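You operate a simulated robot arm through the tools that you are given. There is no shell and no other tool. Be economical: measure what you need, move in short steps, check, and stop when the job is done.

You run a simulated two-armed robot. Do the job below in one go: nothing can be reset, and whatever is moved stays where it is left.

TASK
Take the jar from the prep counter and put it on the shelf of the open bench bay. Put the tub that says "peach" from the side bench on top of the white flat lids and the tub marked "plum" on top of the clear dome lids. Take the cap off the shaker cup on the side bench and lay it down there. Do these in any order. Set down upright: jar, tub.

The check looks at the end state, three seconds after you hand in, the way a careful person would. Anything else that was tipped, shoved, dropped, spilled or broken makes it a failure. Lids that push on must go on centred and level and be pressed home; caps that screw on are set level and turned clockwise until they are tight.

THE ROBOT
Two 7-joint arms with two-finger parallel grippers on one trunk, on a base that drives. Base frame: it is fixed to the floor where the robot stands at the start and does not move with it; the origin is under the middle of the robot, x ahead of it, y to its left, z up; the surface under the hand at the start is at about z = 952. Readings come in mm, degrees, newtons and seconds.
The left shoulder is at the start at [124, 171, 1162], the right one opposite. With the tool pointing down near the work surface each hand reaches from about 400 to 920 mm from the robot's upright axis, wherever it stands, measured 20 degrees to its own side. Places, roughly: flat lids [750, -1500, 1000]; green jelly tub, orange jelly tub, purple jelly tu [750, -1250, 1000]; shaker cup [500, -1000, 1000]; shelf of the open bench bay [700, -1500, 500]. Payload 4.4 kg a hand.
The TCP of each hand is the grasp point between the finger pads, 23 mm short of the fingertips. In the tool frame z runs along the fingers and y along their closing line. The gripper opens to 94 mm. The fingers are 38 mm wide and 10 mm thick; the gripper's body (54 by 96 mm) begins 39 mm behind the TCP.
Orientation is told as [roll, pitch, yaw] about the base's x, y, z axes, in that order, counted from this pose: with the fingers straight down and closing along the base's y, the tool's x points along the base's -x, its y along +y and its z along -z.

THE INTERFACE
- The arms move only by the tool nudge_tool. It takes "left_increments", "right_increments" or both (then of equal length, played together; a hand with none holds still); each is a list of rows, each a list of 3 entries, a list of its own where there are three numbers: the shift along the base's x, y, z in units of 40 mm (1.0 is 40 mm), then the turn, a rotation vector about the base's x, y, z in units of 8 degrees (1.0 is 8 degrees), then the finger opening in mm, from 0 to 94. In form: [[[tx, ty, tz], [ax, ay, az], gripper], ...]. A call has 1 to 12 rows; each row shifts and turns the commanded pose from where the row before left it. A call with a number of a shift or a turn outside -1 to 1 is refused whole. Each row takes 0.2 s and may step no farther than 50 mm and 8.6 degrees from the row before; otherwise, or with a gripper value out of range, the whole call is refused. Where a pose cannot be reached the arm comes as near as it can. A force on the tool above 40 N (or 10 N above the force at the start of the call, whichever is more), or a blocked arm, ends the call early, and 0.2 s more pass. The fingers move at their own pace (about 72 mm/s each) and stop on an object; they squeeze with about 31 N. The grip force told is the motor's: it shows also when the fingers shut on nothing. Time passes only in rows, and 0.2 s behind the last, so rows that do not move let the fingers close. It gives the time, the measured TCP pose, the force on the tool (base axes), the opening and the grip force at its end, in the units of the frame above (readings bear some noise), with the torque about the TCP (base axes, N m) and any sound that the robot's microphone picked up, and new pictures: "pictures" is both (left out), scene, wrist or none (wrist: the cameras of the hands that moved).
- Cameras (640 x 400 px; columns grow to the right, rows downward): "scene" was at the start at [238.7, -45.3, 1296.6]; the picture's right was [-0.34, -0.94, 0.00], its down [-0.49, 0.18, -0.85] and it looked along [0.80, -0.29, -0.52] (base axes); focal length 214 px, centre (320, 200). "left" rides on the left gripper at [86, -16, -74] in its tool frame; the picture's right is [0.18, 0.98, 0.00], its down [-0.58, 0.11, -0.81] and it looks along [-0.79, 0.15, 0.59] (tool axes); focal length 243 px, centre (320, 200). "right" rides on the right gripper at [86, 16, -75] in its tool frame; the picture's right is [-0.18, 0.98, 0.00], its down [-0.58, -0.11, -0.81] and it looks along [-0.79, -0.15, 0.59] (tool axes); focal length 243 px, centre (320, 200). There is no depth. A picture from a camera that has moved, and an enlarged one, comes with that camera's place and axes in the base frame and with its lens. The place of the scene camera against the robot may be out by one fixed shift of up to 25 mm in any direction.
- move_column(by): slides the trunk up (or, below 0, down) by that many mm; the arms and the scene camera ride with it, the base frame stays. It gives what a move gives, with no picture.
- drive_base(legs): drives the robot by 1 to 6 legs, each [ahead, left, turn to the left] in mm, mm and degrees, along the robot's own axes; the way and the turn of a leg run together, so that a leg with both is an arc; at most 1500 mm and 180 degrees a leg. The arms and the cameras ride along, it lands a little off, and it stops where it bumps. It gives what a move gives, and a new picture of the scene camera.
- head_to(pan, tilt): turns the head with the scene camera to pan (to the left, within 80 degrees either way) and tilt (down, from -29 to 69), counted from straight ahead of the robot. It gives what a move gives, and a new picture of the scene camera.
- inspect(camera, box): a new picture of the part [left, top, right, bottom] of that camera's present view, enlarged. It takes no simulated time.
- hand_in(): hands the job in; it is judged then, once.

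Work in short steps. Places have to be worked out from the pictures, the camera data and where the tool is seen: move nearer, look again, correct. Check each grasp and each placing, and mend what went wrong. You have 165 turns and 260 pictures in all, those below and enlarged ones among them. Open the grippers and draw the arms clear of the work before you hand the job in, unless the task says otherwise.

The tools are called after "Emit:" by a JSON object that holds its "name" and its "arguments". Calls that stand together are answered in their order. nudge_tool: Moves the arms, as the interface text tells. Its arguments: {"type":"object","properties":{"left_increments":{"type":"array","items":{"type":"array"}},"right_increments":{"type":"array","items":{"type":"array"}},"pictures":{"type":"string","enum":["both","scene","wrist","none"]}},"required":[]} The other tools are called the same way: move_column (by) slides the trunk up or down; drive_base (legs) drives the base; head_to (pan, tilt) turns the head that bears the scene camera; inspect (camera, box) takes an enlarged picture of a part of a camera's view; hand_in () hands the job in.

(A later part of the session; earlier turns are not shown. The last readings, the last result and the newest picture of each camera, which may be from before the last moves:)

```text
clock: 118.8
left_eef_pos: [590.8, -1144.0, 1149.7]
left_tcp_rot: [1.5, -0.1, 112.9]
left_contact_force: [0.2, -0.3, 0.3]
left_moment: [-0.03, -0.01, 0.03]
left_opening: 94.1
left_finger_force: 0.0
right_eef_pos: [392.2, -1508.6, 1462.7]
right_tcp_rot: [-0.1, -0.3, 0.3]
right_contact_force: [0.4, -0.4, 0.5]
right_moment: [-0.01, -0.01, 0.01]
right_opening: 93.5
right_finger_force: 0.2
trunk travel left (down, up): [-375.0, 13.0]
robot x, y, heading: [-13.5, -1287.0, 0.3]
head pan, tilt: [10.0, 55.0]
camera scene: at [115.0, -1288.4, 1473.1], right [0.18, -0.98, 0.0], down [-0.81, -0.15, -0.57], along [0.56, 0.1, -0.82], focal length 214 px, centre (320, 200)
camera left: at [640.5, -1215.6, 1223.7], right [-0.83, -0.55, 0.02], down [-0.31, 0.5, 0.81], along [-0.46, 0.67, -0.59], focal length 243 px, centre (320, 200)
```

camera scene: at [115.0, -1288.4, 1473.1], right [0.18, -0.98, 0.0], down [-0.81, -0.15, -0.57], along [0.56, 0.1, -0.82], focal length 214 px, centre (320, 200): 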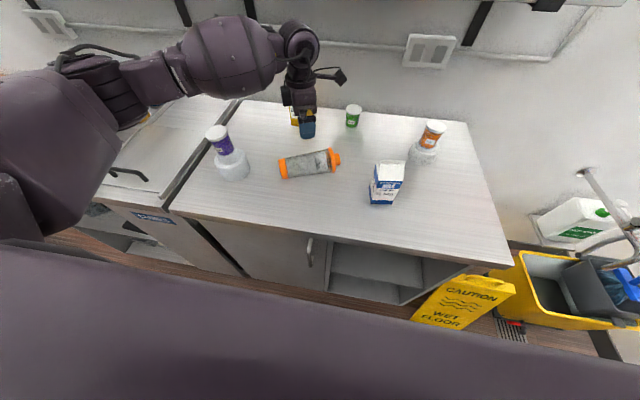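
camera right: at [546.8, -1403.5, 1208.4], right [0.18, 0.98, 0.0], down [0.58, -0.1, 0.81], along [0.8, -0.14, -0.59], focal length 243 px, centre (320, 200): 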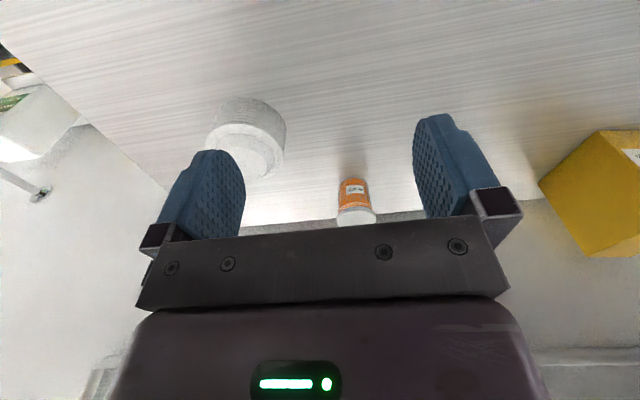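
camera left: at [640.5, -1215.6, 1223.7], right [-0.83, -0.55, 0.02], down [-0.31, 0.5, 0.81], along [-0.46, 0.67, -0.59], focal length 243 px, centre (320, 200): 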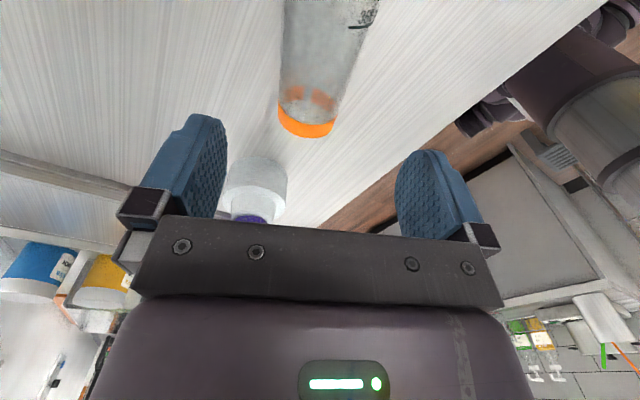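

Cup axis confirmed (base ≈(557,-1072), direction ≈-69°). I centre on (587,-1153) and descend to z≈1040 first.

Emit:
{"name": "nudge_tool", "arguments": {"left_increments": [[[-0.1, -0.22, -0.7], [0, 0, -0.25], 94], [[0, 0, -0.7], [0, 0, 0], 94], [[0, 0, -0.7], [0, 0, 0], 94], [[0, 0, -0.6], [0, 0, 0], 94], [[0, 0, 0], [0, 0, 0], 94], [[0, 0, 0], [0, 0, 0], 94]]}}

```text
clock: 120.2
left_eef_pos: [587.7, -1152.7, 1042.5]
left_tcp_rot: [1.4, -0.1, 110.9]
left_contact_force: [0.0, -0.5, 0.2]
left_moment: [0.0, 0.03, 0.0]
left_opening: 93.9
left_finger_force: 0.0
right_eef_pos: [392.3, -1508.4, 1463.8]
right_tcp_rot: [-0.1, -0.3, 0.3]
right_contact_force: [0.0, 0.5, 0.0]
right_moment: [-0.01, 0.01, 0.0]
right_opening: 93.9
right_finger_force: 0.1
trunk travel left (down, up): [-375.0, 13.0]
robot x, y, heading: [-12.8, -1287.1, 0.4]
head pan, tilt: [10.0, 55.0]
camera scene: at [115.1, -1288.3, 1473.1], right [0.18, -0.98, 0.0], down [-0.81, -0.15, -0.57], along [0.56, 0.1, -0.82], focal length 214 px, centre (320, 200)
camera left: at [635.6, -1225.8, 1116.7], right [-0.85, -0.52, 0.03], down [-0.29, 0.51, 0.81], along [-0.44, 0.68, -0.59], focal length 243 px, centre (320, 200)
```

scene: 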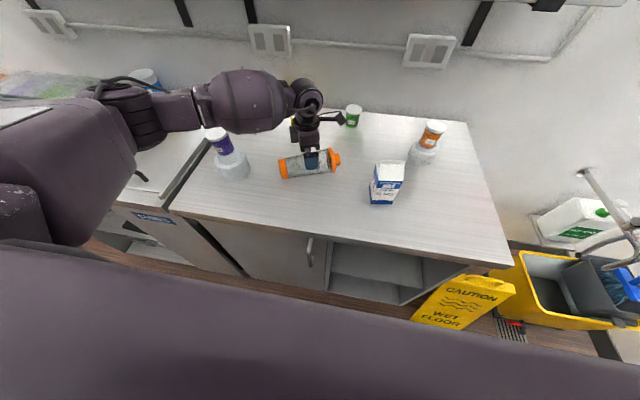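
left: 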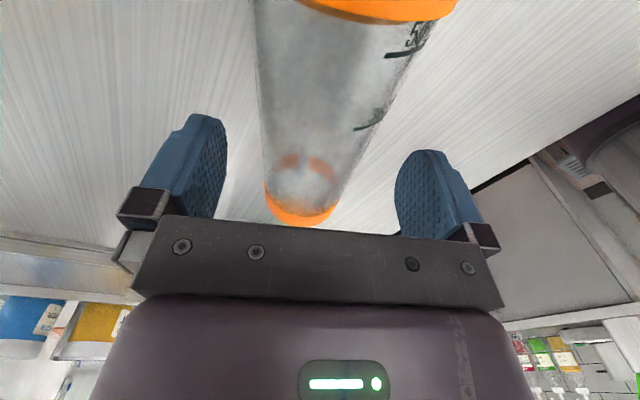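

Refined: axis at -74°, at x≈577 for y=-1153. I correct by -9 mm and -5° yaw, descend to z≈992 and close.

Emit:
{"name": "nudge_tool", "arguments": {"left_increments": [[[-0.25, -0.05, -0.2], [0, 0, -0.6], 94], [[0, 0, -0.4], [0, 0, 0], 94], [[0, 0, -0.35], [0, 0, 0], 94], [[0, 0, -0.3], [0, 0, 0], 94], [[0, 0, 0], [0, 0, 0], 94], [[0, 0, 0], [0, 0, 0], 60], [[0, 0, 0], [0, 0, 0], 30], [[0, 0, 0], [0, 0, 0], 0], [[0, 0, 0], [0, 0, 0], 0]]}}

```text
clock: 122.2
left_eef_pos: [578.4, -1156.1, 992.8]
left_tcp_rot: [1.5, -0.2, 106.1]
left_contact_force: [0.1, 0.0, 0.1]
left_moment: [-0.02, 0.0, -0.04]
left_opening: 72.7
left_finger_force: 31.1
right_eef_pos: [391.4, -1507.4, 1462.9]
right_tcp_rot: [0.0, -0.3, 0.3]
right_contact_force: [1.0, 0.7, -0.4]
right_moment: [-0.01, -0.03, -0.02]
right_opening: 93.7
right_finger_force: 0.0
trunk travel left (down, up): [-375.0, 13.0]
robot x, y, heading: [-13.6, -1287.0, 0.3]
head pan, tilt: [10.0, 55.0]
camera scene: at [115.0, -1288.3, 1473.1], right [0.18, -0.98, 0.0], down [-0.81, -0.15, -0.57], along [0.56, 0.1, -0.82], focal length 214 px, centre (320, 200)
camera left: at [618.3, -1232.8, 1067.1], right [-0.89, -0.45, 0.03], down [-0.24, 0.53, 0.81], along [-0.38, 0.72, -0.59], focal length 243 px, centre (320, 200)
```

scene: 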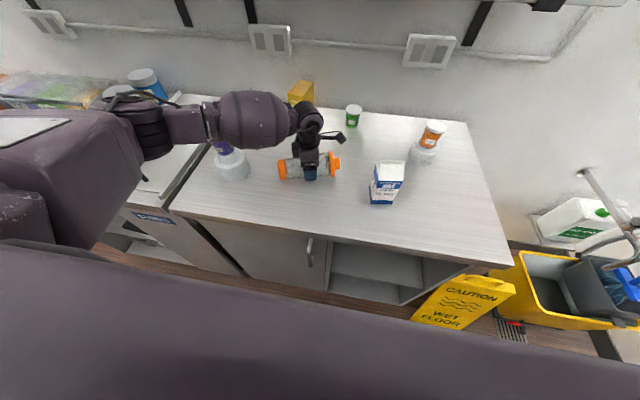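
left: 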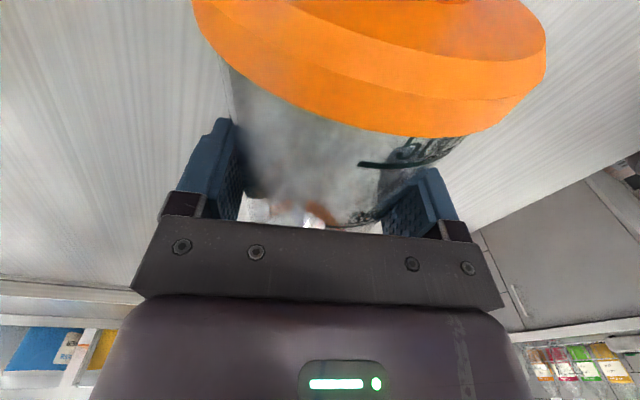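

Cup gripped firmly at 72.7 mm. I lift it 150 mm.

Emit:
{"name": "nudge_tool", "arguments": {"left_increments": [[[0, 0, 0.2], [0, 0, 0], 0], [[0, 0, 0.4], [0, 0, 0], 0], [[0, 0, 0.6], [0, 0, 0], 0], [[0, 0, 0.7], [0, 0, 0], 0], [[0, 0, 0.7], [0, 0, 0], 0], [[-0.3, 0, 0.7], [0, 0, 0], 0], [[-0.5, 0, 0.5], [0, 0, 0], 0], [[0, 0, 0], [0, 0, 0], 0]]}}

```text
clock: 124.0
left_eef_pos: [544.5, -1155.2, 1144.2]
left_tcp_rot: [1.5, -0.1, 106.1]
left_contact_force: [-0.1, 0.7, -2.3]
left_moment: [-0.02, 0.04, 0.02]
left_opening: 72.9
left_finger_force: 30.4
right_eef_pos: [392.5, -1507.3, 1462.1]
right_tcp_rot: [-0.1, -0.3, 0.3]
right_contact_force: [-0.4, 0.3, -0.2]
right_moment: [-0.04, 0.0, 0.01]
right_opening: 93.9
right_finger_force: 0.1
trunk travel left (down, up): [-375.0, 13.0]
robot x, y, heading: [-12.1, -1288.4, 0.2]
head pan, tilt: [10.0, 55.0]
camera scene: at [115.6, -1288.4, 1473.0], right [0.18, -0.98, 0.0], down [-0.81, -0.15, -0.57], along [0.56, 0.1, -0.82], focal length 214 px, centre (320, 200)
camera left: at [586.3, -1232.7, 1217.6], right [-0.89, -0.45, 0.03], down [-0.24, 0.53, 0.81], along [-0.38, 0.72, -0.59], focal length 243 px, centre (320, 200)
```

scene: 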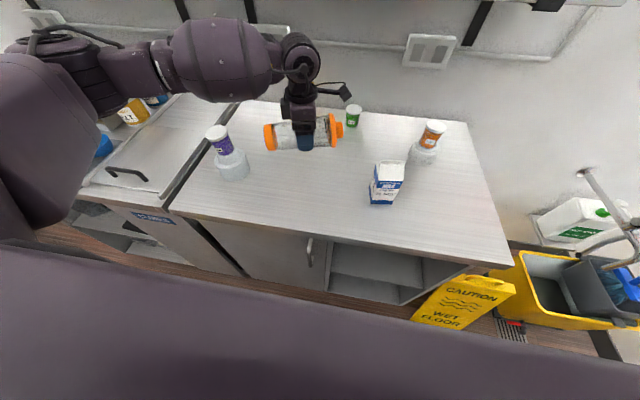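
left: 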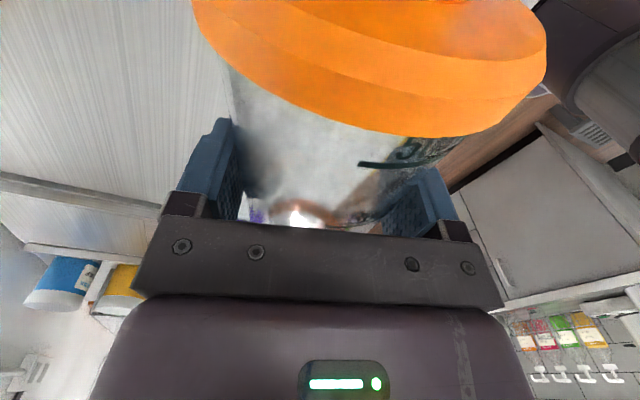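

Lifted. I yaw it to ~180° so the cap points forward, then back the robot off 190 mm.

Emit:
{"name": "nudge_tool", "arguments": {"left_increments": [[[0, 0, 0], [0, 0, 0.9], 0], [[0, 0, 0], [0, 0, 0.95], 0], [[0, 0, 0], [0, 0, 0.95], 0], [[0, 0, 0], [0, 0, 0.95], 0], [[0, 0, 0], [0, 0, 0.95], 0], [[0, 0, 0], [0, 0, 0.95], 0], [[0, 0, 0], [0, 0, 0.95], 0], [[0, 0, 0], [0, 0, 0.95], 0], [[0, 0, 0], [0, 0, 0.95], 0], [[0, 0, 0], [0, 0, 0.75], 0], [[0, 0, 0], [0, 0, 0], 0]], "pictures": "none"}}

Emit:
{"name": "drive_base", "arguments": {"legs": [[-190, 0, 0]]}}

```text
clock: 126.5
left_eef_pos: [545.5, -1156.3, 1145.1]
left_tcp_rot: [1.4, -0.1, -179.8]
left_contact_force: [0.3, 0.4, -2.3]
left_moment: [-0.01, 0.01, 0.01]
left_opening: 72.8
left_finger_force: 31.5
right_eef_pos: [392.7, -1508.3, 1463.6]
right_tcp_rot: [-0.2, -0.3, 0.3]
right_contact_force: [0.0, 0.0, 0.4]
right_moment: [0.02, -0.02, 0.0]
right_opening: 94.2
right_finger_force: 0.0
trunk travel left (down, up): [-375.0, 13.0]
robot x, y, heading: [-14.7, -1290.4, 0.3]
head pan, tilt: [10.0, 55.0]
```

```text
clock: 128.0
left_eef_pos: [354.7, -1155.1, 1145.3]
left_tcp_rot: [1.5, -0.1, -179.7]
left_contact_force: [1.2, -0.6, -2.5]
left_moment: [0.0, -0.02, 0.04]
left_opening: 72.8
left_finger_force: 31.4
right_eef_pos: [202.1, -1507.3, 1462.6]
right_tcp_rot: [-0.1, -0.3, 0.5]
right_contact_force: [-0.3, -0.3, 0.8]
right_moment: [0.02, -0.04, 0.02]
right_opening: 94.0
right_finger_force: 0.0
trunk travel left (down, up): [-375.0, 13.0]
robot x, y, heading: [-205.5, -1286.1, 0.2]
head pan, tilt: [10.0, 55.0]
camera scene: at [-75.7, -1289.0, 1473.1], right [0.18, -0.98, 0.0], down [-0.81, -0.15, -0.57], along [0.56, 0.1, -0.82], focal length 214 px, centre (320, 200)
```

scene: 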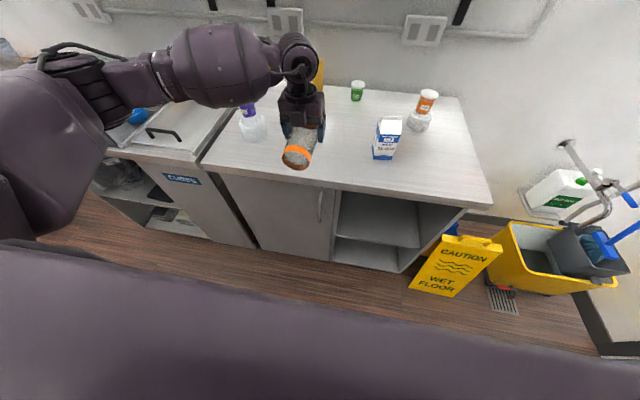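

Now I pitch the hand up (fingers forward) in steps while moving it forward over the bench.

Emit:
{"name": "nudge_tool", "arguments": {"left_increments": [[[0.35, 0, 0], [0, -1, 0], 0], [[0.35, 0, 0], [0, -1, 0], 0], [[0.35, 0, 0], [0, -1, 0], 0], [[0.35, 0, 0], [0, -1, 0], 0], [[0.35, 0, 0], [0, -1, 0], 0], [[0.35, 0, 0], [0, -1, 0], 0], [[0, 0, 0], [0, 0, 0], 0]], "pictures": "scene"}}

```text
clock: 129.6
left_eef_pos: [438.9, -1155.0, 1145.8]
left_tcp_rot: [1.7, 47.9, -179.5]
left_contact_force: [-0.2, 0.5, -1.8]
left_moment: [-0.03, -0.01, 0.0]
left_opening: 72.8
left_finger_force: 31.2
right_eef_pos: [201.9, -1508.0, 1461.2]
right_tcp_rot: [-0.1, -0.4, 0.4]
right_contact_force: [0.2, -0.8, 0.6]
right_moment: [0.01, 0.01, -0.02]
right_opening: 93.9
right_finger_force: 0.0
trunk travel left (down, up): [-375.0, 13.0]
robot x, y, heading: [-201.4, -1286.8, 0.6]
head pan, tilt: [10.0, 55.0]
camera scene: at [-75.1, -1289.2, 1473.1], right [0.18, -0.98, 0.0], down [-0.81, -0.15, -0.57], along [0.56, 0.1, -0.82], focal length 214 px, centre (320, 200)
```

scene: 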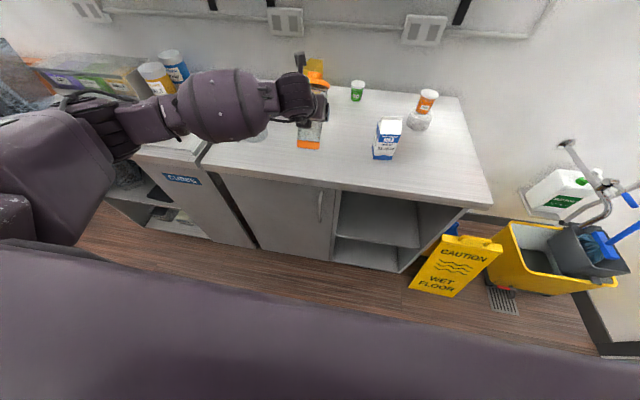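

Continuing the pitch to horizontal.

Emit:
{"name": "nudge_tool", "arguments": {"left_increments": [[[0.3, 0, 0], [0, -1, 0], 0], [[0.3, 0, 0], [0, -1, 0], 0], [[0.3, 0.1, 0], [0, -1, 0], 0], [[0.3, 0.1, 0], [0, -1, 0], 0], [[0.3, 0.1, 0], [0, -1, 0], 0], [[0.2, 0.1, 0], [0, -0.25, 0], 0], [[0, 0, 0], [0, 0, 0], 0]], "pictures": "both"}}

```text
clock: 131.2
left_eef_pos: [458.6, -1150.0, 1145.0]
left_tcp_rot: [2.0, 57.9, -179.5]
left_contact_force: [-0.1, -0.2, -1.4]
left_moment: [-0.01, 0.0, -0.01]
left_opening: 72.5
left_finger_force: 31.4
left hand out of reach, approached as far as the arm can: row 2, 3, 4, 5
right_eef_pos: [202.6, -1506.4, 1462.5]
right_tcp_rot: [-0.1, -0.3, 0.5]
right_contact_force: [0.9, 0.0, -0.3]
right_moment: [0.0, 0.0, 0.01]
right_opening: 93.8
right_finger_force: 0.0
trunk travel left (down, up): [-375.0, 13.0]
robot x, y, heading: [-203.5, -1293.3, 0.4]
head pan, tilt: [10.0, 55.0]
camera scene: at [-75.3, -1288.7, 1473.1], right [0.18, -0.98, 0.0], down [-0.81, -0.15, -0.57], along [0.56, 0.1, -0.82], focal length 214 px, centre (320, 200)
camera left: at [441.4, -1131.0, 1257.0], right [0.08, -0.98, 0.17], down [-0.99, -0.09, -0.06], along [0.08, -0.17, -0.98], focal length 243 px, centre (320, 200)
```

scene: 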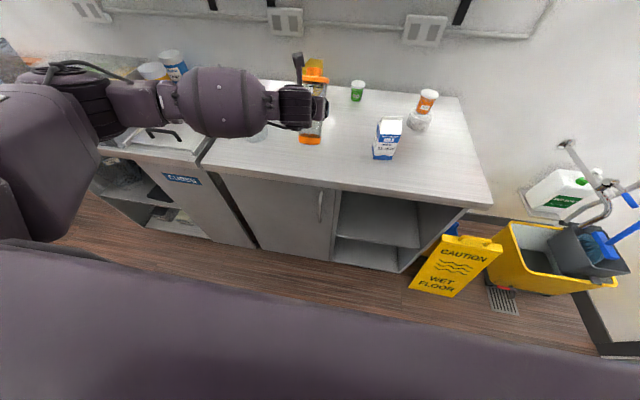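
left: 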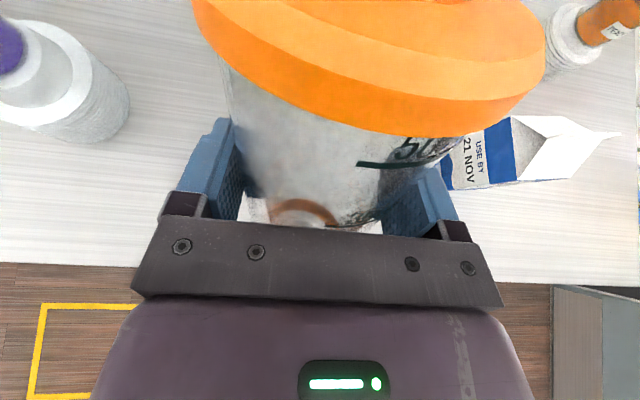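

The wrist limit stops at 58° of pitch because the forearm comes from the left. I yaw the hand -48° (towards pointing right-forward) and continue pitching.

Emit:
{"name": "nudge_tool", "arguments": {"left_increments": [[[0, 0, 0], [0, 0, -1], 0], [[0, 0, 0], [0, 0, -1], 0], [[0, 0, 0], [0, 0, -1], 0], [[0, 0, 0], [0, 0, -1], 0], [[0, 0, 0], [0, 0, -1], 0], [[0, 0, 0], [0, 0, -1], 0], [[0, 0, 0], [-0.7, -0.65, 0], 0], [[0, 0, 0], [-0.7, -0.65, 0], 0], [[0, 0, 0], [-0.7, -0.65, 0], 0], [[0, 0, 0], [-0.7, -0.65, 0], 0], [[0, 0, 0], [0, 0, 0], 0]], "pictures": "both"}}

```text
clock: 133.6
left_eef_pos: [457.6, -1151.6, 1144.8]
left_tcp_rot: [-5.4, 88.6, 125.2]
left_contact_force: [0.0, 0.5, -1.4]
left_moment: [0.05, 0.01, 0.01]
left_opening: 72.6
left_finger_force: 30.8
right_eef_pos: [203.2, -1507.7, 1463.4]
right_tcp_rot: [-0.1, -0.4, 0.4]
right_contact_force: [0.2, -0.7, -0.1]
right_moment: [0.0, 0.01, -0.02]
right_opening: 93.9
right_finger_force: 0.1
trunk travel left (down, up): [-375.0, 13.0]
robot x, y, heading: [-201.1, -1284.4, 0.3]
head pan, tilt: [10.0, 55.0]
camera scene: at [-75.1, -1289.2, 1473.1], right [0.18, -0.98, 0.0], down [-0.81, -0.15, -0.57], along [0.56, 0.1, -0.82], focal length 214 px, centre (320, 200)
camera left: at [422.9, -1084.8, 1233.4], right [-0.74, -0.64, 0.18], down [-0.62, 0.55, -0.56], along [0.26, -0.53, -0.81], focal length 243 px, centre (320, 200)
```

scene: 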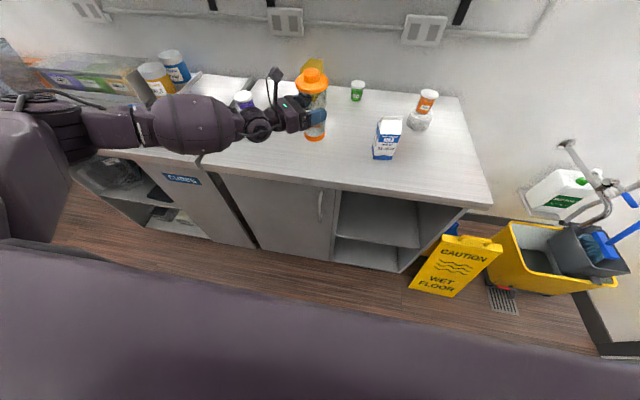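
left: 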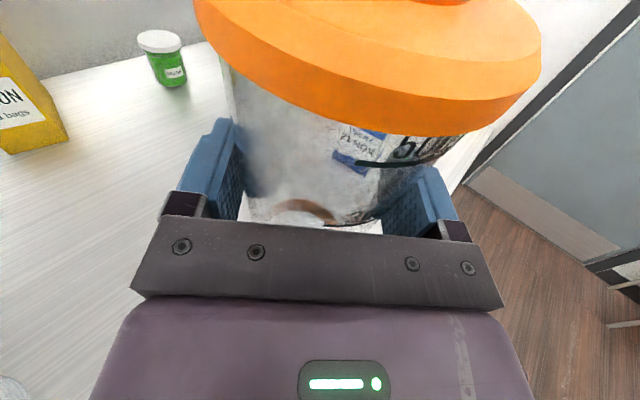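

The cup is now upright in the hand. For uncapping, both hands must meet in front of the body, so I bring the cup inward (−100, −150) relative to the robot first.

Emit:
{"name": "nudge_tool", "arguments": {"left_increments": [[[-0.5, -0.6, 0], [0, 0, 0], 0], [[-0.5, -0.7, 0], [0, 0, 0], 0], [[-0.5, -0.7, 0], [0, 0, 0], 0], [[-0.5, -0.7, 0], [0, 0, 0], 0], [[-0.5, -0.7, 0], [0, 0, 0], 0], [[0, -0.4, 0], [0, 0, 0], 0], [[0, 0, 0], [0, 0, 0], 0]], "pictures": "scene"}}

```text
clock: 135.2
left_eef_pos: [359.2, -1303.2, 1145.0]
left_tcp_rot: [-5.3, 88.4, 125.2]
left_contact_force: [-0.9, -0.6, -0.6]
left_moment: [0.01, 0.02, 0.04]
left_opening: 73.0
left_finger_force: 30.9
right_eef_pos: [202.2, -1508.6, 1462.6]
right_tcp_rot: [-0.1, -0.3, 0.4]
right_contact_force: [0.4, 0.2, -0.4]
right_moment: [0.01, 0.04, -0.01]
right_opening: 93.9
right_finger_force: 0.2
trunk travel left (down, up): [-375.0, 13.0]
robot x, y, heading: [-204.7, -1291.3, 0.5]
head pan, tilt: [10.0, 55.0]
camera scene: at [-75.2, -1288.8, 1473.1], right [0.18, -0.98, 0.0], down [-0.81, -0.15, -0.57], along [0.56, 0.1, -0.82], focal length 214 px, centre (320, 200)
```

scene: 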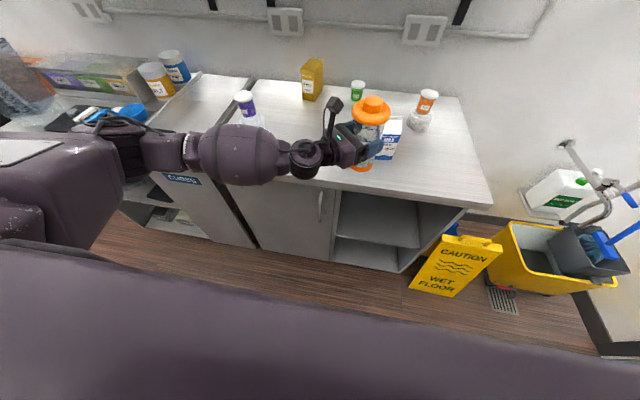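

Good. I now drive 130 forward and 150 left so the cup is above free bench space at about (489,-1153).

Emit:
{"name": "drive_base", "arguments": {"legs": [[0, 150, 0], [130, 0, 0]]}}

Emit:
{"name": "head_to", "arguments": {"pan": 0, "tilt": 45}}

```text
clock: 138.1
left_eef_pos: [488.5, -1152.9, 1144.8]
left_tcp_rot: [-3.7, 88.5, 126.8]
left_contact_force: [0.7, 0.4, -2.2]
left_moment: [0.04, 0.05, 0.0]
left_opening: 72.5
left_finger_force: 30.6
right_eef_pos: [329.8, -1356.8, 1462.6]
right_tcp_rot: [0.0, -0.2, 0.4]
right_contact_force: [0.7, -0.2, 0.7]
right_moment: [-0.03, 0.01, -0.02]
right_opening: 94.0
right_finger_force: 0.1
trunk travel left (down, up): [-375.0, 13.0]
robot x, y, heading: [-77.5, -1135.5, 0.4]
head pan, tilt: [10.0, 55.0]
camera scene: at [53.6, -1138.0, 1473.0], right [0.18, -0.98, 0.0], down [-0.81, -0.15, -0.57], along [0.56, 0.1, -0.82], focal length 214 px, centre (320, 200)
```

scene: 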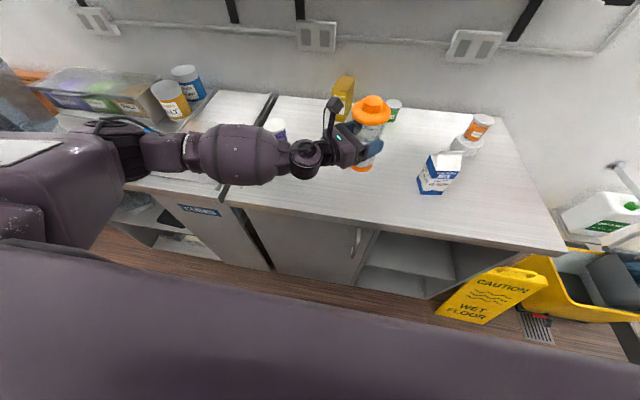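

```text
clock: 138.8
left_eef_pos: [486.8, -1153.0, 1144.9]
left_tcp_rot: [-5.1, 88.4, 125.4]
left_contact_force: [-0.4, -0.5, -0.9]
left_moment: [0.01, 0.02, -0.01]
left_opening: 72.6
left_finger_force: 31.7
right_eef_pos: [329.1, -1358.0, 1462.5]
right_tcp_rot: [-0.1, -0.3, 0.4]
right_contact_force: [-0.3, -0.1, -0.4]
right_moment: [-0.02, -0.01, 0.04]
right_opening: 94.3
right_finger_force: 0.1
trunk travel left (down, up): [-375.0, 13.0]
robot x, y, heading: [-78.0, -1136.9, 0.2]
head pan, tilt: [0.0, 45.0]
camera scene: at [62.6, -1150.3, 1486.5], right [0.0, -1.0, 0.0], down [-0.71, 0.0, -0.71], along [0.71, 0.0, -0.71], focal length 214 px, centre (320, 200)
```

scene: 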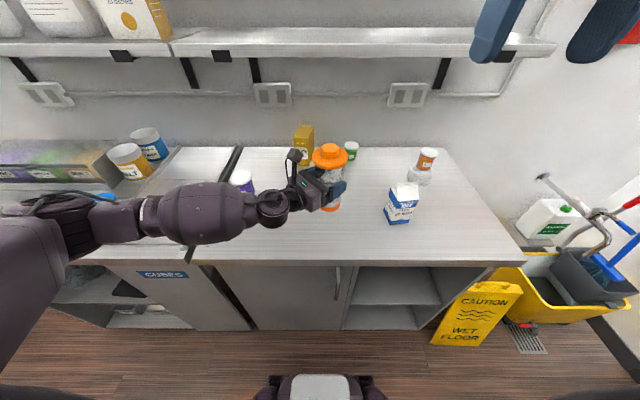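

The cup is held upright at (487,-1153); its cap's flange is near z≈1203 and the knob top ≈1240. I bring the right hand toward a spot above it and look.

Emit:
{"name": "nudge_tool", "arguments": {"right_increments": [[[0.4, 0.6, -0.4], [0, 0, 0], 94], [[0.5, 0.6, -0.4], [0, 0, 0], 94], [[0.5, 0.6, -0.4], [0, 0, 0], 94], [[0.5, 0.6, -0.4], [0, 0, 0], 94], [[0.5, 0.6, -0.4], [0, 0, 0], 94], [[0.5, 0.6, -0.4], [0, 0, 0], 94], [[0.5, 0.7, 0], [0, 0, 0], 94], [[0.3, 0.6, 0], [0, 0, 0], 94], [[0, 0, 0], [0, 0, 0], 94], [[0, 0, 0], [0, 0, 0], 94]]}}

```text
clock: 141.0
left_eef_pos: [487.2, -1152.5, 1143.2]
left_tcp_rot: [-4.5, 88.3, 126.0]
left_contact_force: [0.4, -0.3, -2.3]
left_moment: [0.01, 0.03, -0.05]
left_opening: 72.3
left_finger_force: 30.8
right_eef_pos: [376.6, -1305.2, 1410.4]
right_tcp_rot: [-0.1, -0.3, 0.2]
right_contact_force: [-0.1, -0.2, 0.0]
right_moment: [-0.02, -0.03, 0.0]
right_opening: 93.7
right_finger_force: 0.1
right hand out of reach, approached as far as the arm can: row 3, 4, 5, 6, 7, 8
trunk travel left (down, up): [-375.0, 13.0]
robot x, y, heading: [-77.4, -1138.1, 0.4]
head pan, tilt: [0.0, 45.0]
camera scene: at [63.3, -1150.5, 1486.5], right [0.0, -1.0, 0.0], down [-0.71, 0.0, -0.71], along [0.71, 0.0, -0.71], focal length 214 px, centre (320, 200)
camera right: at [288.3, -1288.9, 1483.9], right [0.18, 0.98, 0.0], down [0.58, -0.11, 0.81], along [0.8, -0.15, -0.59], focal length 243 px, centre (320, 200)
```

scene: 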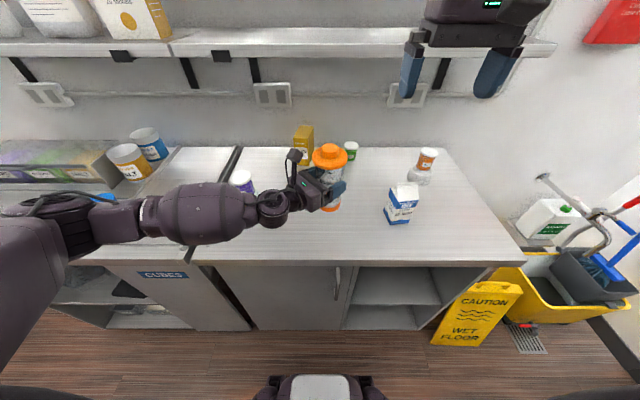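
right: 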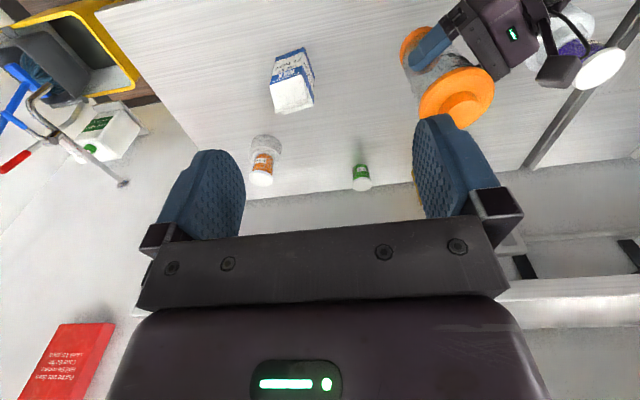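

The right wrist hits a limit; by mirror symmetry with the left arm, a negative yaw should free it. I yaw -32° and move inward.

Emit:
{"name": "nudge_tool", "arguments": {"right_increments": [[[0, 0, 0], [0, 0, -1], 94], [[0, 0, 0], [0, 0, -1], 94], [[0, 0, 0], [0, 0, -1], 94], [[0, 0, 0], [0, 0, -1], 94], [[0.4, 0.5, -0.2], [0, 0, 0], 94], [[0.4, 0.6, -0.2], [0, 0, 0], 94], [[0.4, 0.6, -0.2], [0, 0, 0], 94], [[0.4, 0.6, -0.2], [0, 0, 0], 94], [[0, 0, 0], [0, 0, 0], 94]], "pictures": "wrist"}}

```text
clock: 143.0
left_eef_pos: [488.2, -1153.0, 1142.9]
left_tcp_rot: [-4.6, 88.5, 125.8]
left_contact_force: [-0.4, 0.1, -1.4]
left_moment: [-0.01, 0.01, 0.02]
left_opening: 72.7
left_finger_force: 30.8
right_eef_pos: [375.9, -1306.8, 1409.5]
right_tcp_rot: [0.0, -0.3, -31.7]
right_contact_force: [0.1, 0.4, 0.2]
right_moment: [0.02, 0.03, -0.02]
right_opening: 94.0
right_finger_force: 0.1
right hand out of reach, approached as far as the arm can: row 5, 6, 7, 8
trunk travel left (down, up): [-375.0, 13.0]
robot x, y, heading: [-76.0, -1141.1, 0.3]
head pan, tilt: [0.0, 45.0]
camera right: at [309.9, -1246.4, 1483.0], right [0.67, 0.74, 0.0], down [0.43, -0.39, 0.81], along [0.6, -0.55, -0.59], focal length 243 px, centre (320, 200)
```

right: 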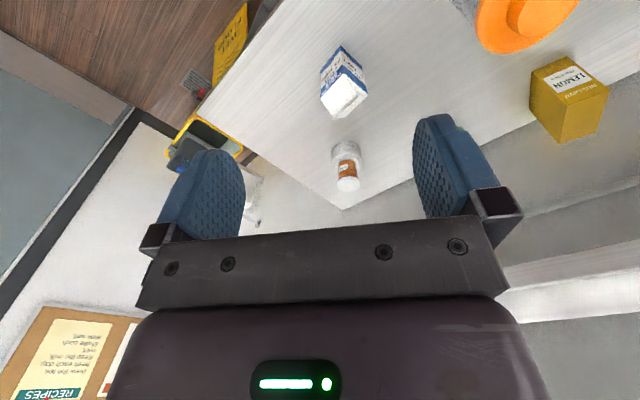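

Descending seems to cause the limit. I go back up to z≈1465, move inward at that height, yaw back, and then come down.

Emit:
{"name": "nudge_tool", "arguments": {"right_increments": [[[0, 0, 0.7], [0, 0, 0.8], 94], [[0, 0, 0.7], [0, 0, 0.8], 94], [[0, 0.8, 0], [0, 0, 0.8], 94], [[0.2, 0.8, 0], [0, 0, 0.8], 94], [[0.4, 0.8, 0], [0, 0, 0.8], 94], [[0.6, 0.8, 0], [0, 0, 0], 94], [[0.8, 0.5, 0], [0, 0, 0], 94], [[0.8, 0, 0], [0, 0, 0], 94], [[0, 0, 0], [0, 0, 0], 94]], "pictures": "wrist"}}

```text
clock: 145.0
left_eef_pos: [487.6, -1153.4, 1144.0]
left_tcp_rot: [-4.6, 88.3, 125.8]
left_contact_force: [0.4, 0.1, -2.6]
left_moment: [0.02, 0.01, 0.04]
left_opening: 72.3
left_finger_force: 30.8
right_eef_pos: [372.8, -1307.0, 1463.8]
right_tcp_rot: [0.0, -0.4, 0.2]
right_contact_force: [-0.8, -0.5, 1.0]
right_moment: [0.03, -0.01, -0.02]
right_opening: 94.0
right_finger_force: 0.1
right hand out of reach, approached as far as the arm can: row 2, 3, 4, 5, 6, 7, 8
trunk travel left (down, up): [-375.0, 13.0]
robot x, y, heading: [-76.1, -1138.0, 0.3]
head pan, tilt: [0.0, 45.0]
camera right: at [283.4, -1290.8, 1537.5], right [0.18, 0.98, 0.0], down [0.58, -0.1, 0.81], along [0.8, -0.15, -0.59], focal length 243 px, centre (320, 200)
```

right: 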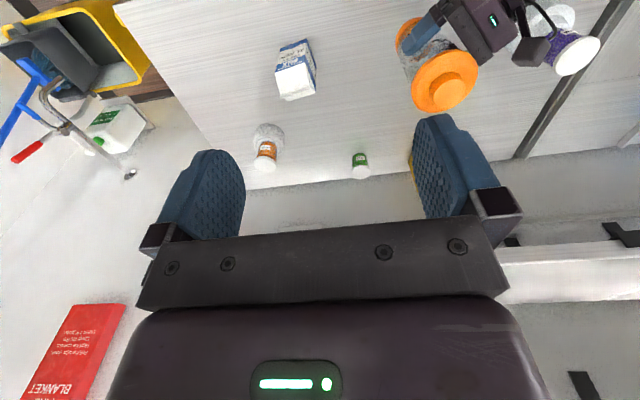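

The right arm can only reach about 170 mm to the right of the centreline. So I'll bring the cup there with the left hand instead: first move the right hand out and shift the cup in the robot frame by (-110,-165).

Emit:
{"name": "nudge_tool", "arguments": {"right_increments": [[[-0.3, -0.9, 0], [0, 0, 0], 94], [[-0.3, -0.9, 0], [0, 0, 0], 94], [[-0.3, -0.9, 0], [0, 0, 0], 94], [[-0.3, -0.9, 0], [0, 0, 0], 94], [[-0.3, -0.9, 0], [0, 0, 0], 94], [[0, -0.9, 0], [0, 0, 0], 94], [[0, 0, 0], [0, 0, 0], 94], [[0, 0, 0], [0, 0, 0], 94]], "left_increments": [[[0, 0, 0.5], [0, 0, 0], 0], [[0, 0, 0.5], [0, 0, 0], 0], [[-0.4, -0.6, 0], [0, 0, 0], 0], [[-0.5, -0.7, 0], [0, 0, 0], 0], [[-0.5, -0.7, 0], [0, 0, 0], 0], [[-0.5, -0.7, 0], [0, 0, 0], 0], [[-0.5, -0.7, 0], [0, 0, 0], 0], [[-0.3, -0.7, 0], [0, 0, 0], 0]], "pictures": "scene"}}

```text
clock: 146.8
left_eef_pos: [377.9, -1321.2, 1184.1]
left_tcp_rot: [-7.0, 88.3, 123.4]
left_contact_force: [0.5, -1.0, -2.1]
left_moment: [0.04, 0.03, 0.04]
left_opening: 72.7
left_finger_force: 31.5
right_eef_pos: [312.0, -1526.8, 1460.8]
right_tcp_rot: [-0.1, -0.3, 0.3]
right_contact_force: [-0.3, -0.2, -0.2]
right_moment: [0.03, -0.02, 0.01]
right_opening: 94.0
right_finger_force: 0.0
trunk travel left (down, up): [-375.0, 13.0]
robot x, y, heading: [-80.9, -1133.3, 0.2]
head pan, tilt: [0.0, 45.0]
camera scene: at [62.9, -1152.4, 1486.5], right [0.0, -1.0, 0.0], down [-0.71, 0.0, -0.71], along [0.71, 0.0, -0.71], focal length 214 px, centre (320, 200)
```

scene: 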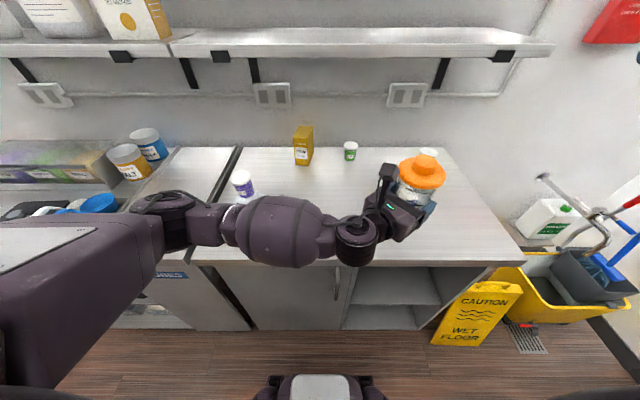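

The left arm reached there easily. I drive 150 left and 80 forward so the cup is over open bench.

Emit:
{"name": "drive_base", "arguments": {"legs": [[0, 150, 0], [80, 0, 0]]}}

Emit:
{"name": "move_column", "arguments": {"by": -60}}

Emit:
{"name": "nudge_tool", "arguments": {"right_increments": [[[0.3, 0.9, 0], [0, 0, 0], 94], [[0.3, 0.9, 0], [0, 0, 0], 94], [[0.3, 0.9, 0], [0, 0, 0], 94], [[0.3, 0.9, 0], [0, 0, 0], 94], [[0.3, 0.8, 0], [0, 0, 0], 94], [[0.3, 0, 0], [0, 0, 0], 94], [[0, 0, 0], [0, 0, 0], 94], [[0, 0, 0], [0, 0, 0], 94]]}}

```text
clock: 149.4
left_eef_pos: [456.6, -1170.0, 1182.6]
left_tcp_rot: [-3.1, 88.4, 127.1]
left_contact_force: [0.0, 0.3, -3.3]
left_moment: [-0.03, -0.01, 0.0]
left_opening: 72.1
left_finger_force: 31.6
right_eef_pos: [389.3, -1375.1, 1461.6]
right_tcp_rot: [-0.1, -0.3, 0.1]
right_contact_force: [0.4, 0.2, -0.6]
right_moment: [0.01, 0.01, 0.03]
right_opening: 93.8
right_finger_force: 0.1
trunk travel left (down, up): [-375.0, 13.0]
robot x, y, heading: [1.3, -989.5, -0.1]
head pan, tilt: [0.0, 45.0]
camera scene: at [141.3, -1001.6, 1486.3], right [0.0, -1.0, 0.0], down [-0.71, 0.0, -0.71], along [0.71, 0.0, -0.71], focal length 214 px, centre (320, 200)
```

scene: 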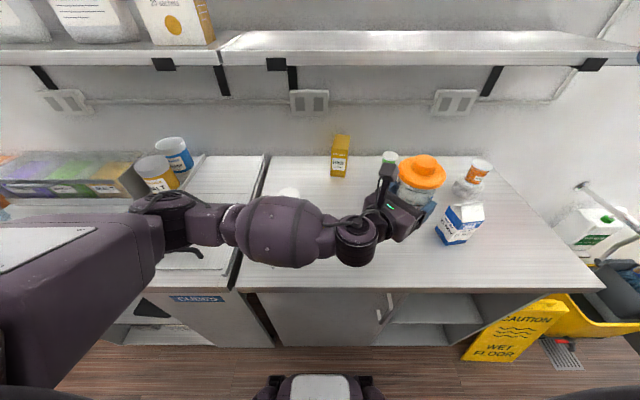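

```text
clock: 150.4
left_eef_pos: [454.1, -1170.8, 1124.6]
left_tcp_rot: [-5.8, 88.3, 124.5]
left_contact_force: [-0.6, 0.0, -2.1]
left_moment: [0.0, -0.02, 0.01]
left_opening: 72.5
left_finger_force: 31.2
right_eef_pos: [387.7, -1375.8, 1402.4]
right_tcp_rot: [0.0, -0.4, 0.2]
right_contact_force: [0.2, 0.3, 0.1]
right_moment: [0.02, -0.04, -0.02]
right_opening: 94.1
right_finger_force: 0.1
trunk travel left (down, up): [-315.0, 73.0]
robot x, y, heading: [2.8, -987.8, 0.1]
head pan, tilt: [0.0, 45.0]
```

```text
clock: 152.2
left_eef_pos: [454.2, -1170.6, 1124.0]
left_tcp_rot: [-4.5, 88.4, 125.8]
left_contact_force: [-0.2, 0.6, -1.7]
left_moment: [0.03, -0.04, -0.02]
left_opening: 72.5
left_finger_force: 31.0
right_eef_pos: [458.6, -1199.9, 1400.7]
right_tcp_rot: [0.0, -0.3, 0.1]
right_contact_force: [-0.3, 0.7, -0.2]
right_moment: [-0.02, 0.0, 0.0]
right_opening: 94.1
right_finger_force: 0.0
trunk travel left (down, up): [-315.0, 73.0]
robot x, y, heading: [3.2, -985.9, 0.1]
head pan, tilt: [0.0, 45.0]
camera scene: at [144.8, -1001.8, 1426.0], right [0.0, -1.0, 0.0], down [-0.71, 0.0, -0.71], along [0.71, 0.0, -0.71], focal length 214 px, centre (320, 200)
camera right: at [370.8, -1183.3, 1475.2], right [0.18, 0.98, 0.0], down [0.58, -0.11, 0.81], along [0.8, -0.15, -0.59], focal length 243 px, centre (320, 200)
```

scene: 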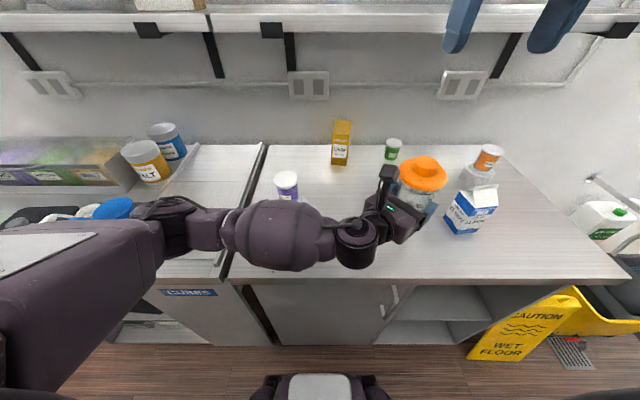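
right: 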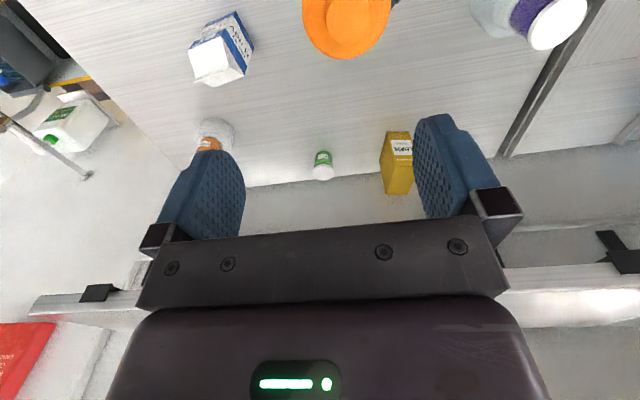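

The cap is at about (457,-1173), directly reachable. I move over it and descend to ~1290 for a closer look.

Emit:
{"name": "nudge_tool", "arguments": {"right_increments": [[[0, 0.35, -0.5], [0, 0, 0], 94], [[0, 0.3, -0.6], [0, 0, 0], 94], [[0, 0, -0.6], [0, 0, 0], 94], [[0, 0, -0.6], [0, 0, 0], 94], [[0, 0, -0.4], [0, 0, 0], 94], [[0, 0, 0], [0, 0, 0], 94], [[0, 0, 0], [0, 0, 0], 94]]}}

```text
clock: 153.8
left_eef_pos: [455.5, -1171.1, 1123.8]
left_tcp_rot: [-4.5, 88.4, 125.8]
left_contact_force: [-0.4, 0.5, -1.7]
left_moment: [0.01, -0.01, -0.03]
left_opening: 72.4
left_finger_force: 31.0
right_eef_pos: [459.1, -1174.8, 1293.1]
right_tcp_rot: [-0.1, -0.4, 0.3]
right_contact_force: [-0.3, 0.6, 0.4]
right_moment: [0.0, 0.02, -0.01]
right_opening: 94.0
right_finger_force: 0.1
trunk travel left (down, up): [-315.0, 73.0]
robot x, y, heading: [-0.7, -989.9, 0.2]
head pan, tilt: [0.0, 45.0]
camera scene: at [144.7, -1001.8, 1426.0], right [0.0, -1.0, 0.0], down [-0.71, 0.0, -0.71], along [0.71, 0.0, -0.71], focal length 214 px, centre (320, 200)
camera right: at [370.8, -1158.6, 1366.8], right [0.18, 0.98, 0.0], down [0.58, -0.11, 0.81], along [0.8, -0.15, -0.59], focal length 243 px, centre (320, 200)
```

scene: 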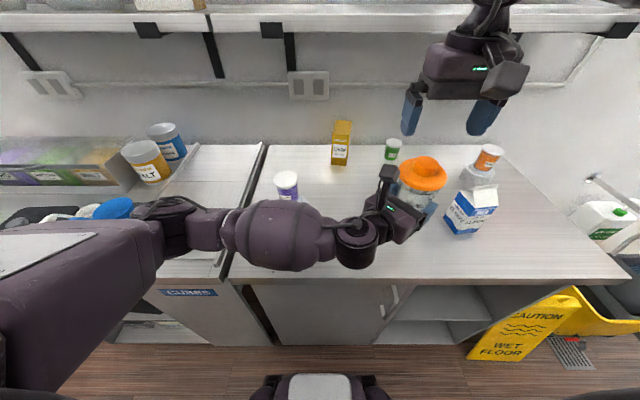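
right: 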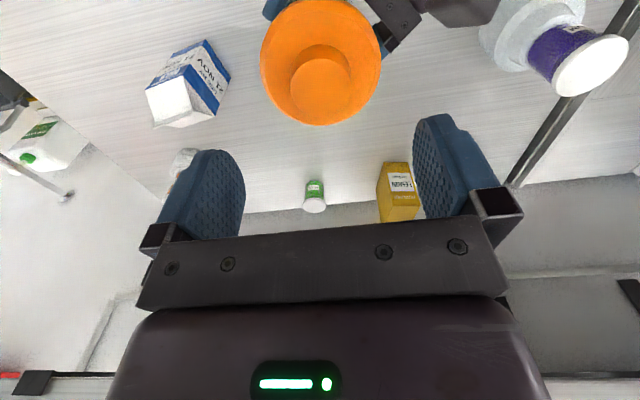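

The knob (≈40 mm wide) is centred at ≈(455,-1173), z top ≈1217. I narrow the fingers to 60 mm, and descend to TCP ≈1222.

Emit:
{"name": "nudge_tool", "arguments": {"right_increments": [[[-0.1, 0.05, -0.3], [0, 0, 0], 60], [[0, 0, -0.5], [0, 0, 0], 60], [[0, 0, -0.5], [0, 0, 0], 60], [[0, 0, -0.4], [0, 0, 0], 60], [[0, 0, 0], [0, 0, 0], 60], [[0, 0, 0], [0, 0, 0], 60]]}}

Emit:
{"name": "inspect", "arguments": {"camera": "scene", "box": [340, 60, 520, 260]}}

```text
clock: 155.2
left_eef_pos: [455.9, -1170.3, 1123.5]
left_tcp_rot: [-4.7, 88.4, 125.7]
left_contact_force: [0.4, 0.4, -1.6]
left_moment: [0.0, 0.03, -0.01]
left_opening: 72.6
left_finger_force: 31.1
right_eef_pos: [455.6, -1173.1, 1224.5]
right_tcp_rot: [0.0, -0.4, 0.2]
right_contact_force: [0.4, -0.4, 0.3]
right_moment: [-0.02, 0.0, 0.0]
right_opening: 59.8
right_finger_force: 0.0
trunk travel left (down, up): [-315.0, 73.0]
robot x, y, heading: [-4.3, -988.7, 0.2]
head pan, tilt: [0.0, 45.0]
camera scene: at [144.7, -1001.7, 1426.0], right [0.0, -1.0, 0.0], down [-0.71, 0.0, -0.71], along [0.71, 0.0, -0.71], focal length 214 px, centre (320, 200)
camera right: at [366.4, -1156.6, 1299.5], right [0.18, 0.98, 0.0], down [0.58, -0.11, 0.81], along [0.8, -0.15, -0.59], focal length 243 px, centre (320, 200)
```

scene: 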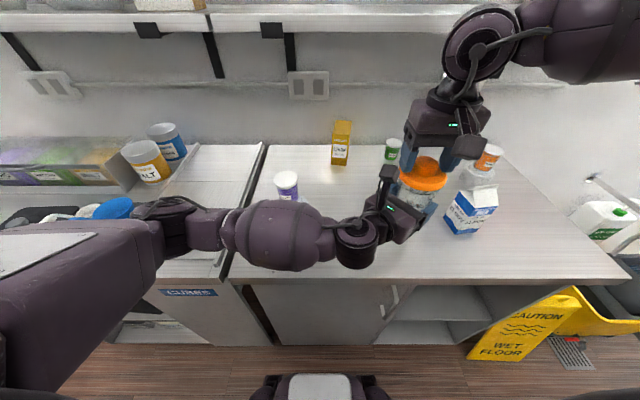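
right: 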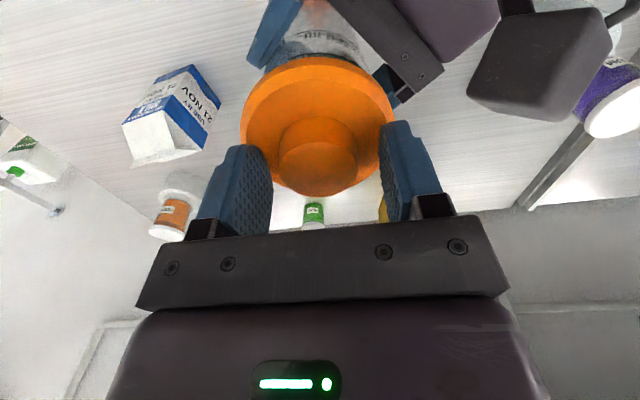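

```text
2.00 times, centred on (430, 160) of scene
camera zoom: at [144.7, -1001.7, 1426.0], right [0.0, -1.0, 0.0], down [-0.71, 0.0, -0.71], along [0.71, 0.0, -0.71], focal length 429 px, centre (100, 280)
```

zoom: 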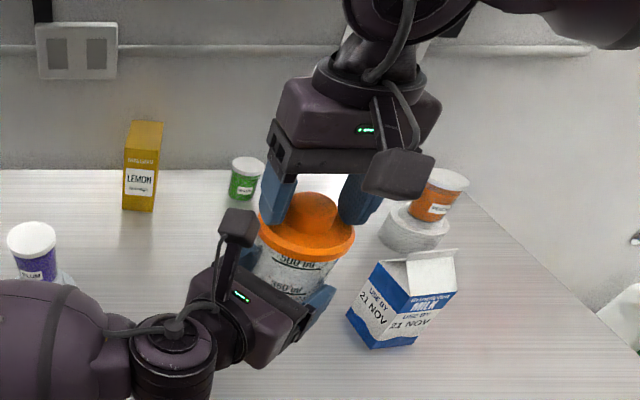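

The fingers straddle the knob. I lower 10 mm, close on the knob, and check the grip.

Emit:
{"name": "nudge_tool", "arguments": {"right_increments": [[[-0.08, 0, -0.15], [0, 0, 0], 60], [[0, 0, -0.1], [0, 0, 0], 60], [[0, 0, 0], [0, 0, 0], 60], [[0, 0, 0], [0, 0, 0], 20], [[0, 0, 0], [0, 0, 0], 0], [[0, 0, 0], [0, 0, 0], 0], [[0, 0, 0], [0, 0, 0], 0]], "pictures": "wrist"}}

```text
clock: 156.8
left_eef_pos: [455.2, -1170.4, 1122.0]
left_tcp_rot: [-5.2, 88.2, 125.2]
left_contact_force: [5.2, 4.8, -36.5]
left_moment: [0.0, 0.34, 0.36]
left_opening: 72.6
left_finger_force: 31.4
right_eef_pos: [451.4, -1174.9, 1218.0]
right_tcp_rot: [-0.1, -0.3, 0.1]
right_contact_force: [-5.2, -4.7, 34.1]
right_moment: [-0.3, 0.04, -0.39]
right_opening: 39.4
right_finger_force: 31.4
trunk travel left (down, up): [-315.0, 73.0]
robot x, y, heading: [0.3, -984.6, 0.1]
head pan, tilt: [0.0, 45.0]
camera right: at [362.2, -1157.5, 1290.8], right [0.18, 0.98, 0.0], down [0.58, -0.11, 0.81], along [0.8, -0.15, -0.59], focal length 243 px, centre (320, 200)
```

right: 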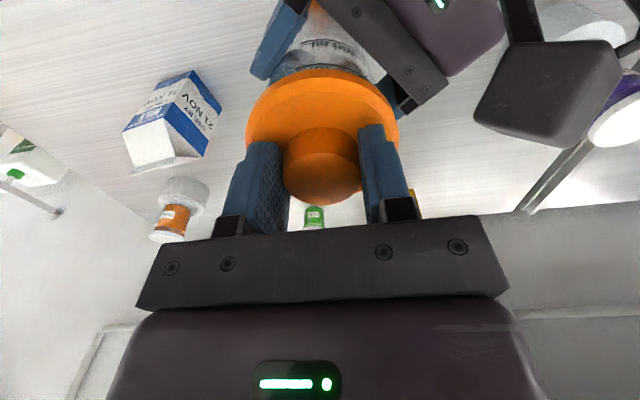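

Knob gripped (39.4 mm) but the tips press on the flange. I ease up ~3 mm and then twist counter-clockwise +16° while watching the torques.

Emit:
{"name": "nudge_tool", "arguments": {"right_increments": [[[0, 0, 0.08], [0, 0, 0], 0], [[0, 0, 0], [0, 0, 0], 0], [[0, 0, 0], [0, 0, 0.5], 0], [[0, 0, 0], [0, 0, 0.5], 0], [[0, 0, 0], [0, 0, 0.5], 0], [[0, 0, 0], [0, 0, 0.5], 0], [[0, 0, 0], [0, 0, 0], 0]], "pictures": "wrist"}}

```text
clock: 158.4
left_eef_pos: [455.4, -1171.7, 1125.3]
left_tcp_rot: [-2.2, 88.5, 128.0]
left_contact_force: [10.3, 17.9, -7.4]
left_moment: [-1.11, 0.78, 0.36]
left_opening: 73.5
left_finger_force: 30.9
right_eef_pos: [451.5, -1173.9, 1218.7]
right_tcp_rot: [0.0, -0.3, 16.4]
right_contact_force: [-11.7, -17.9, 5.4]
right_moment: [-0.56, 0.24, -0.36]
right_opening: 39.6
right_finger_force: 31.5
trunk travel left (down, up): [-315.0, 73.0]
robot x, y, heading: [1.2, -988.6, 0.1]
head pan, tilt: [0.0, 45.0]
heard: snap
camera right: at [362.1, -1181.6, 1292.9], right [-0.1, 0.99, 0.0], down [0.58, 0.06, 0.81], along [0.81, 0.08, -0.59], focal length 243 px, centre (320, 200)
```

right: 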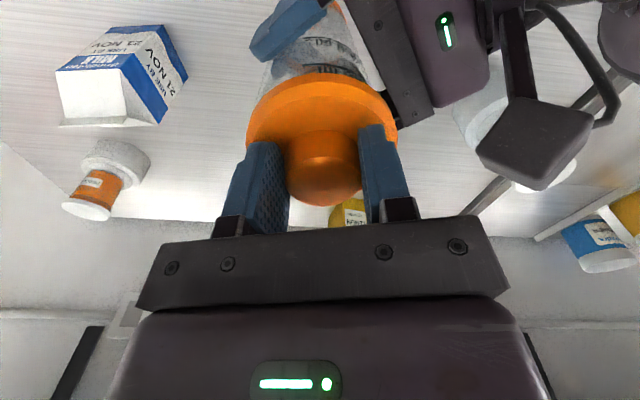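

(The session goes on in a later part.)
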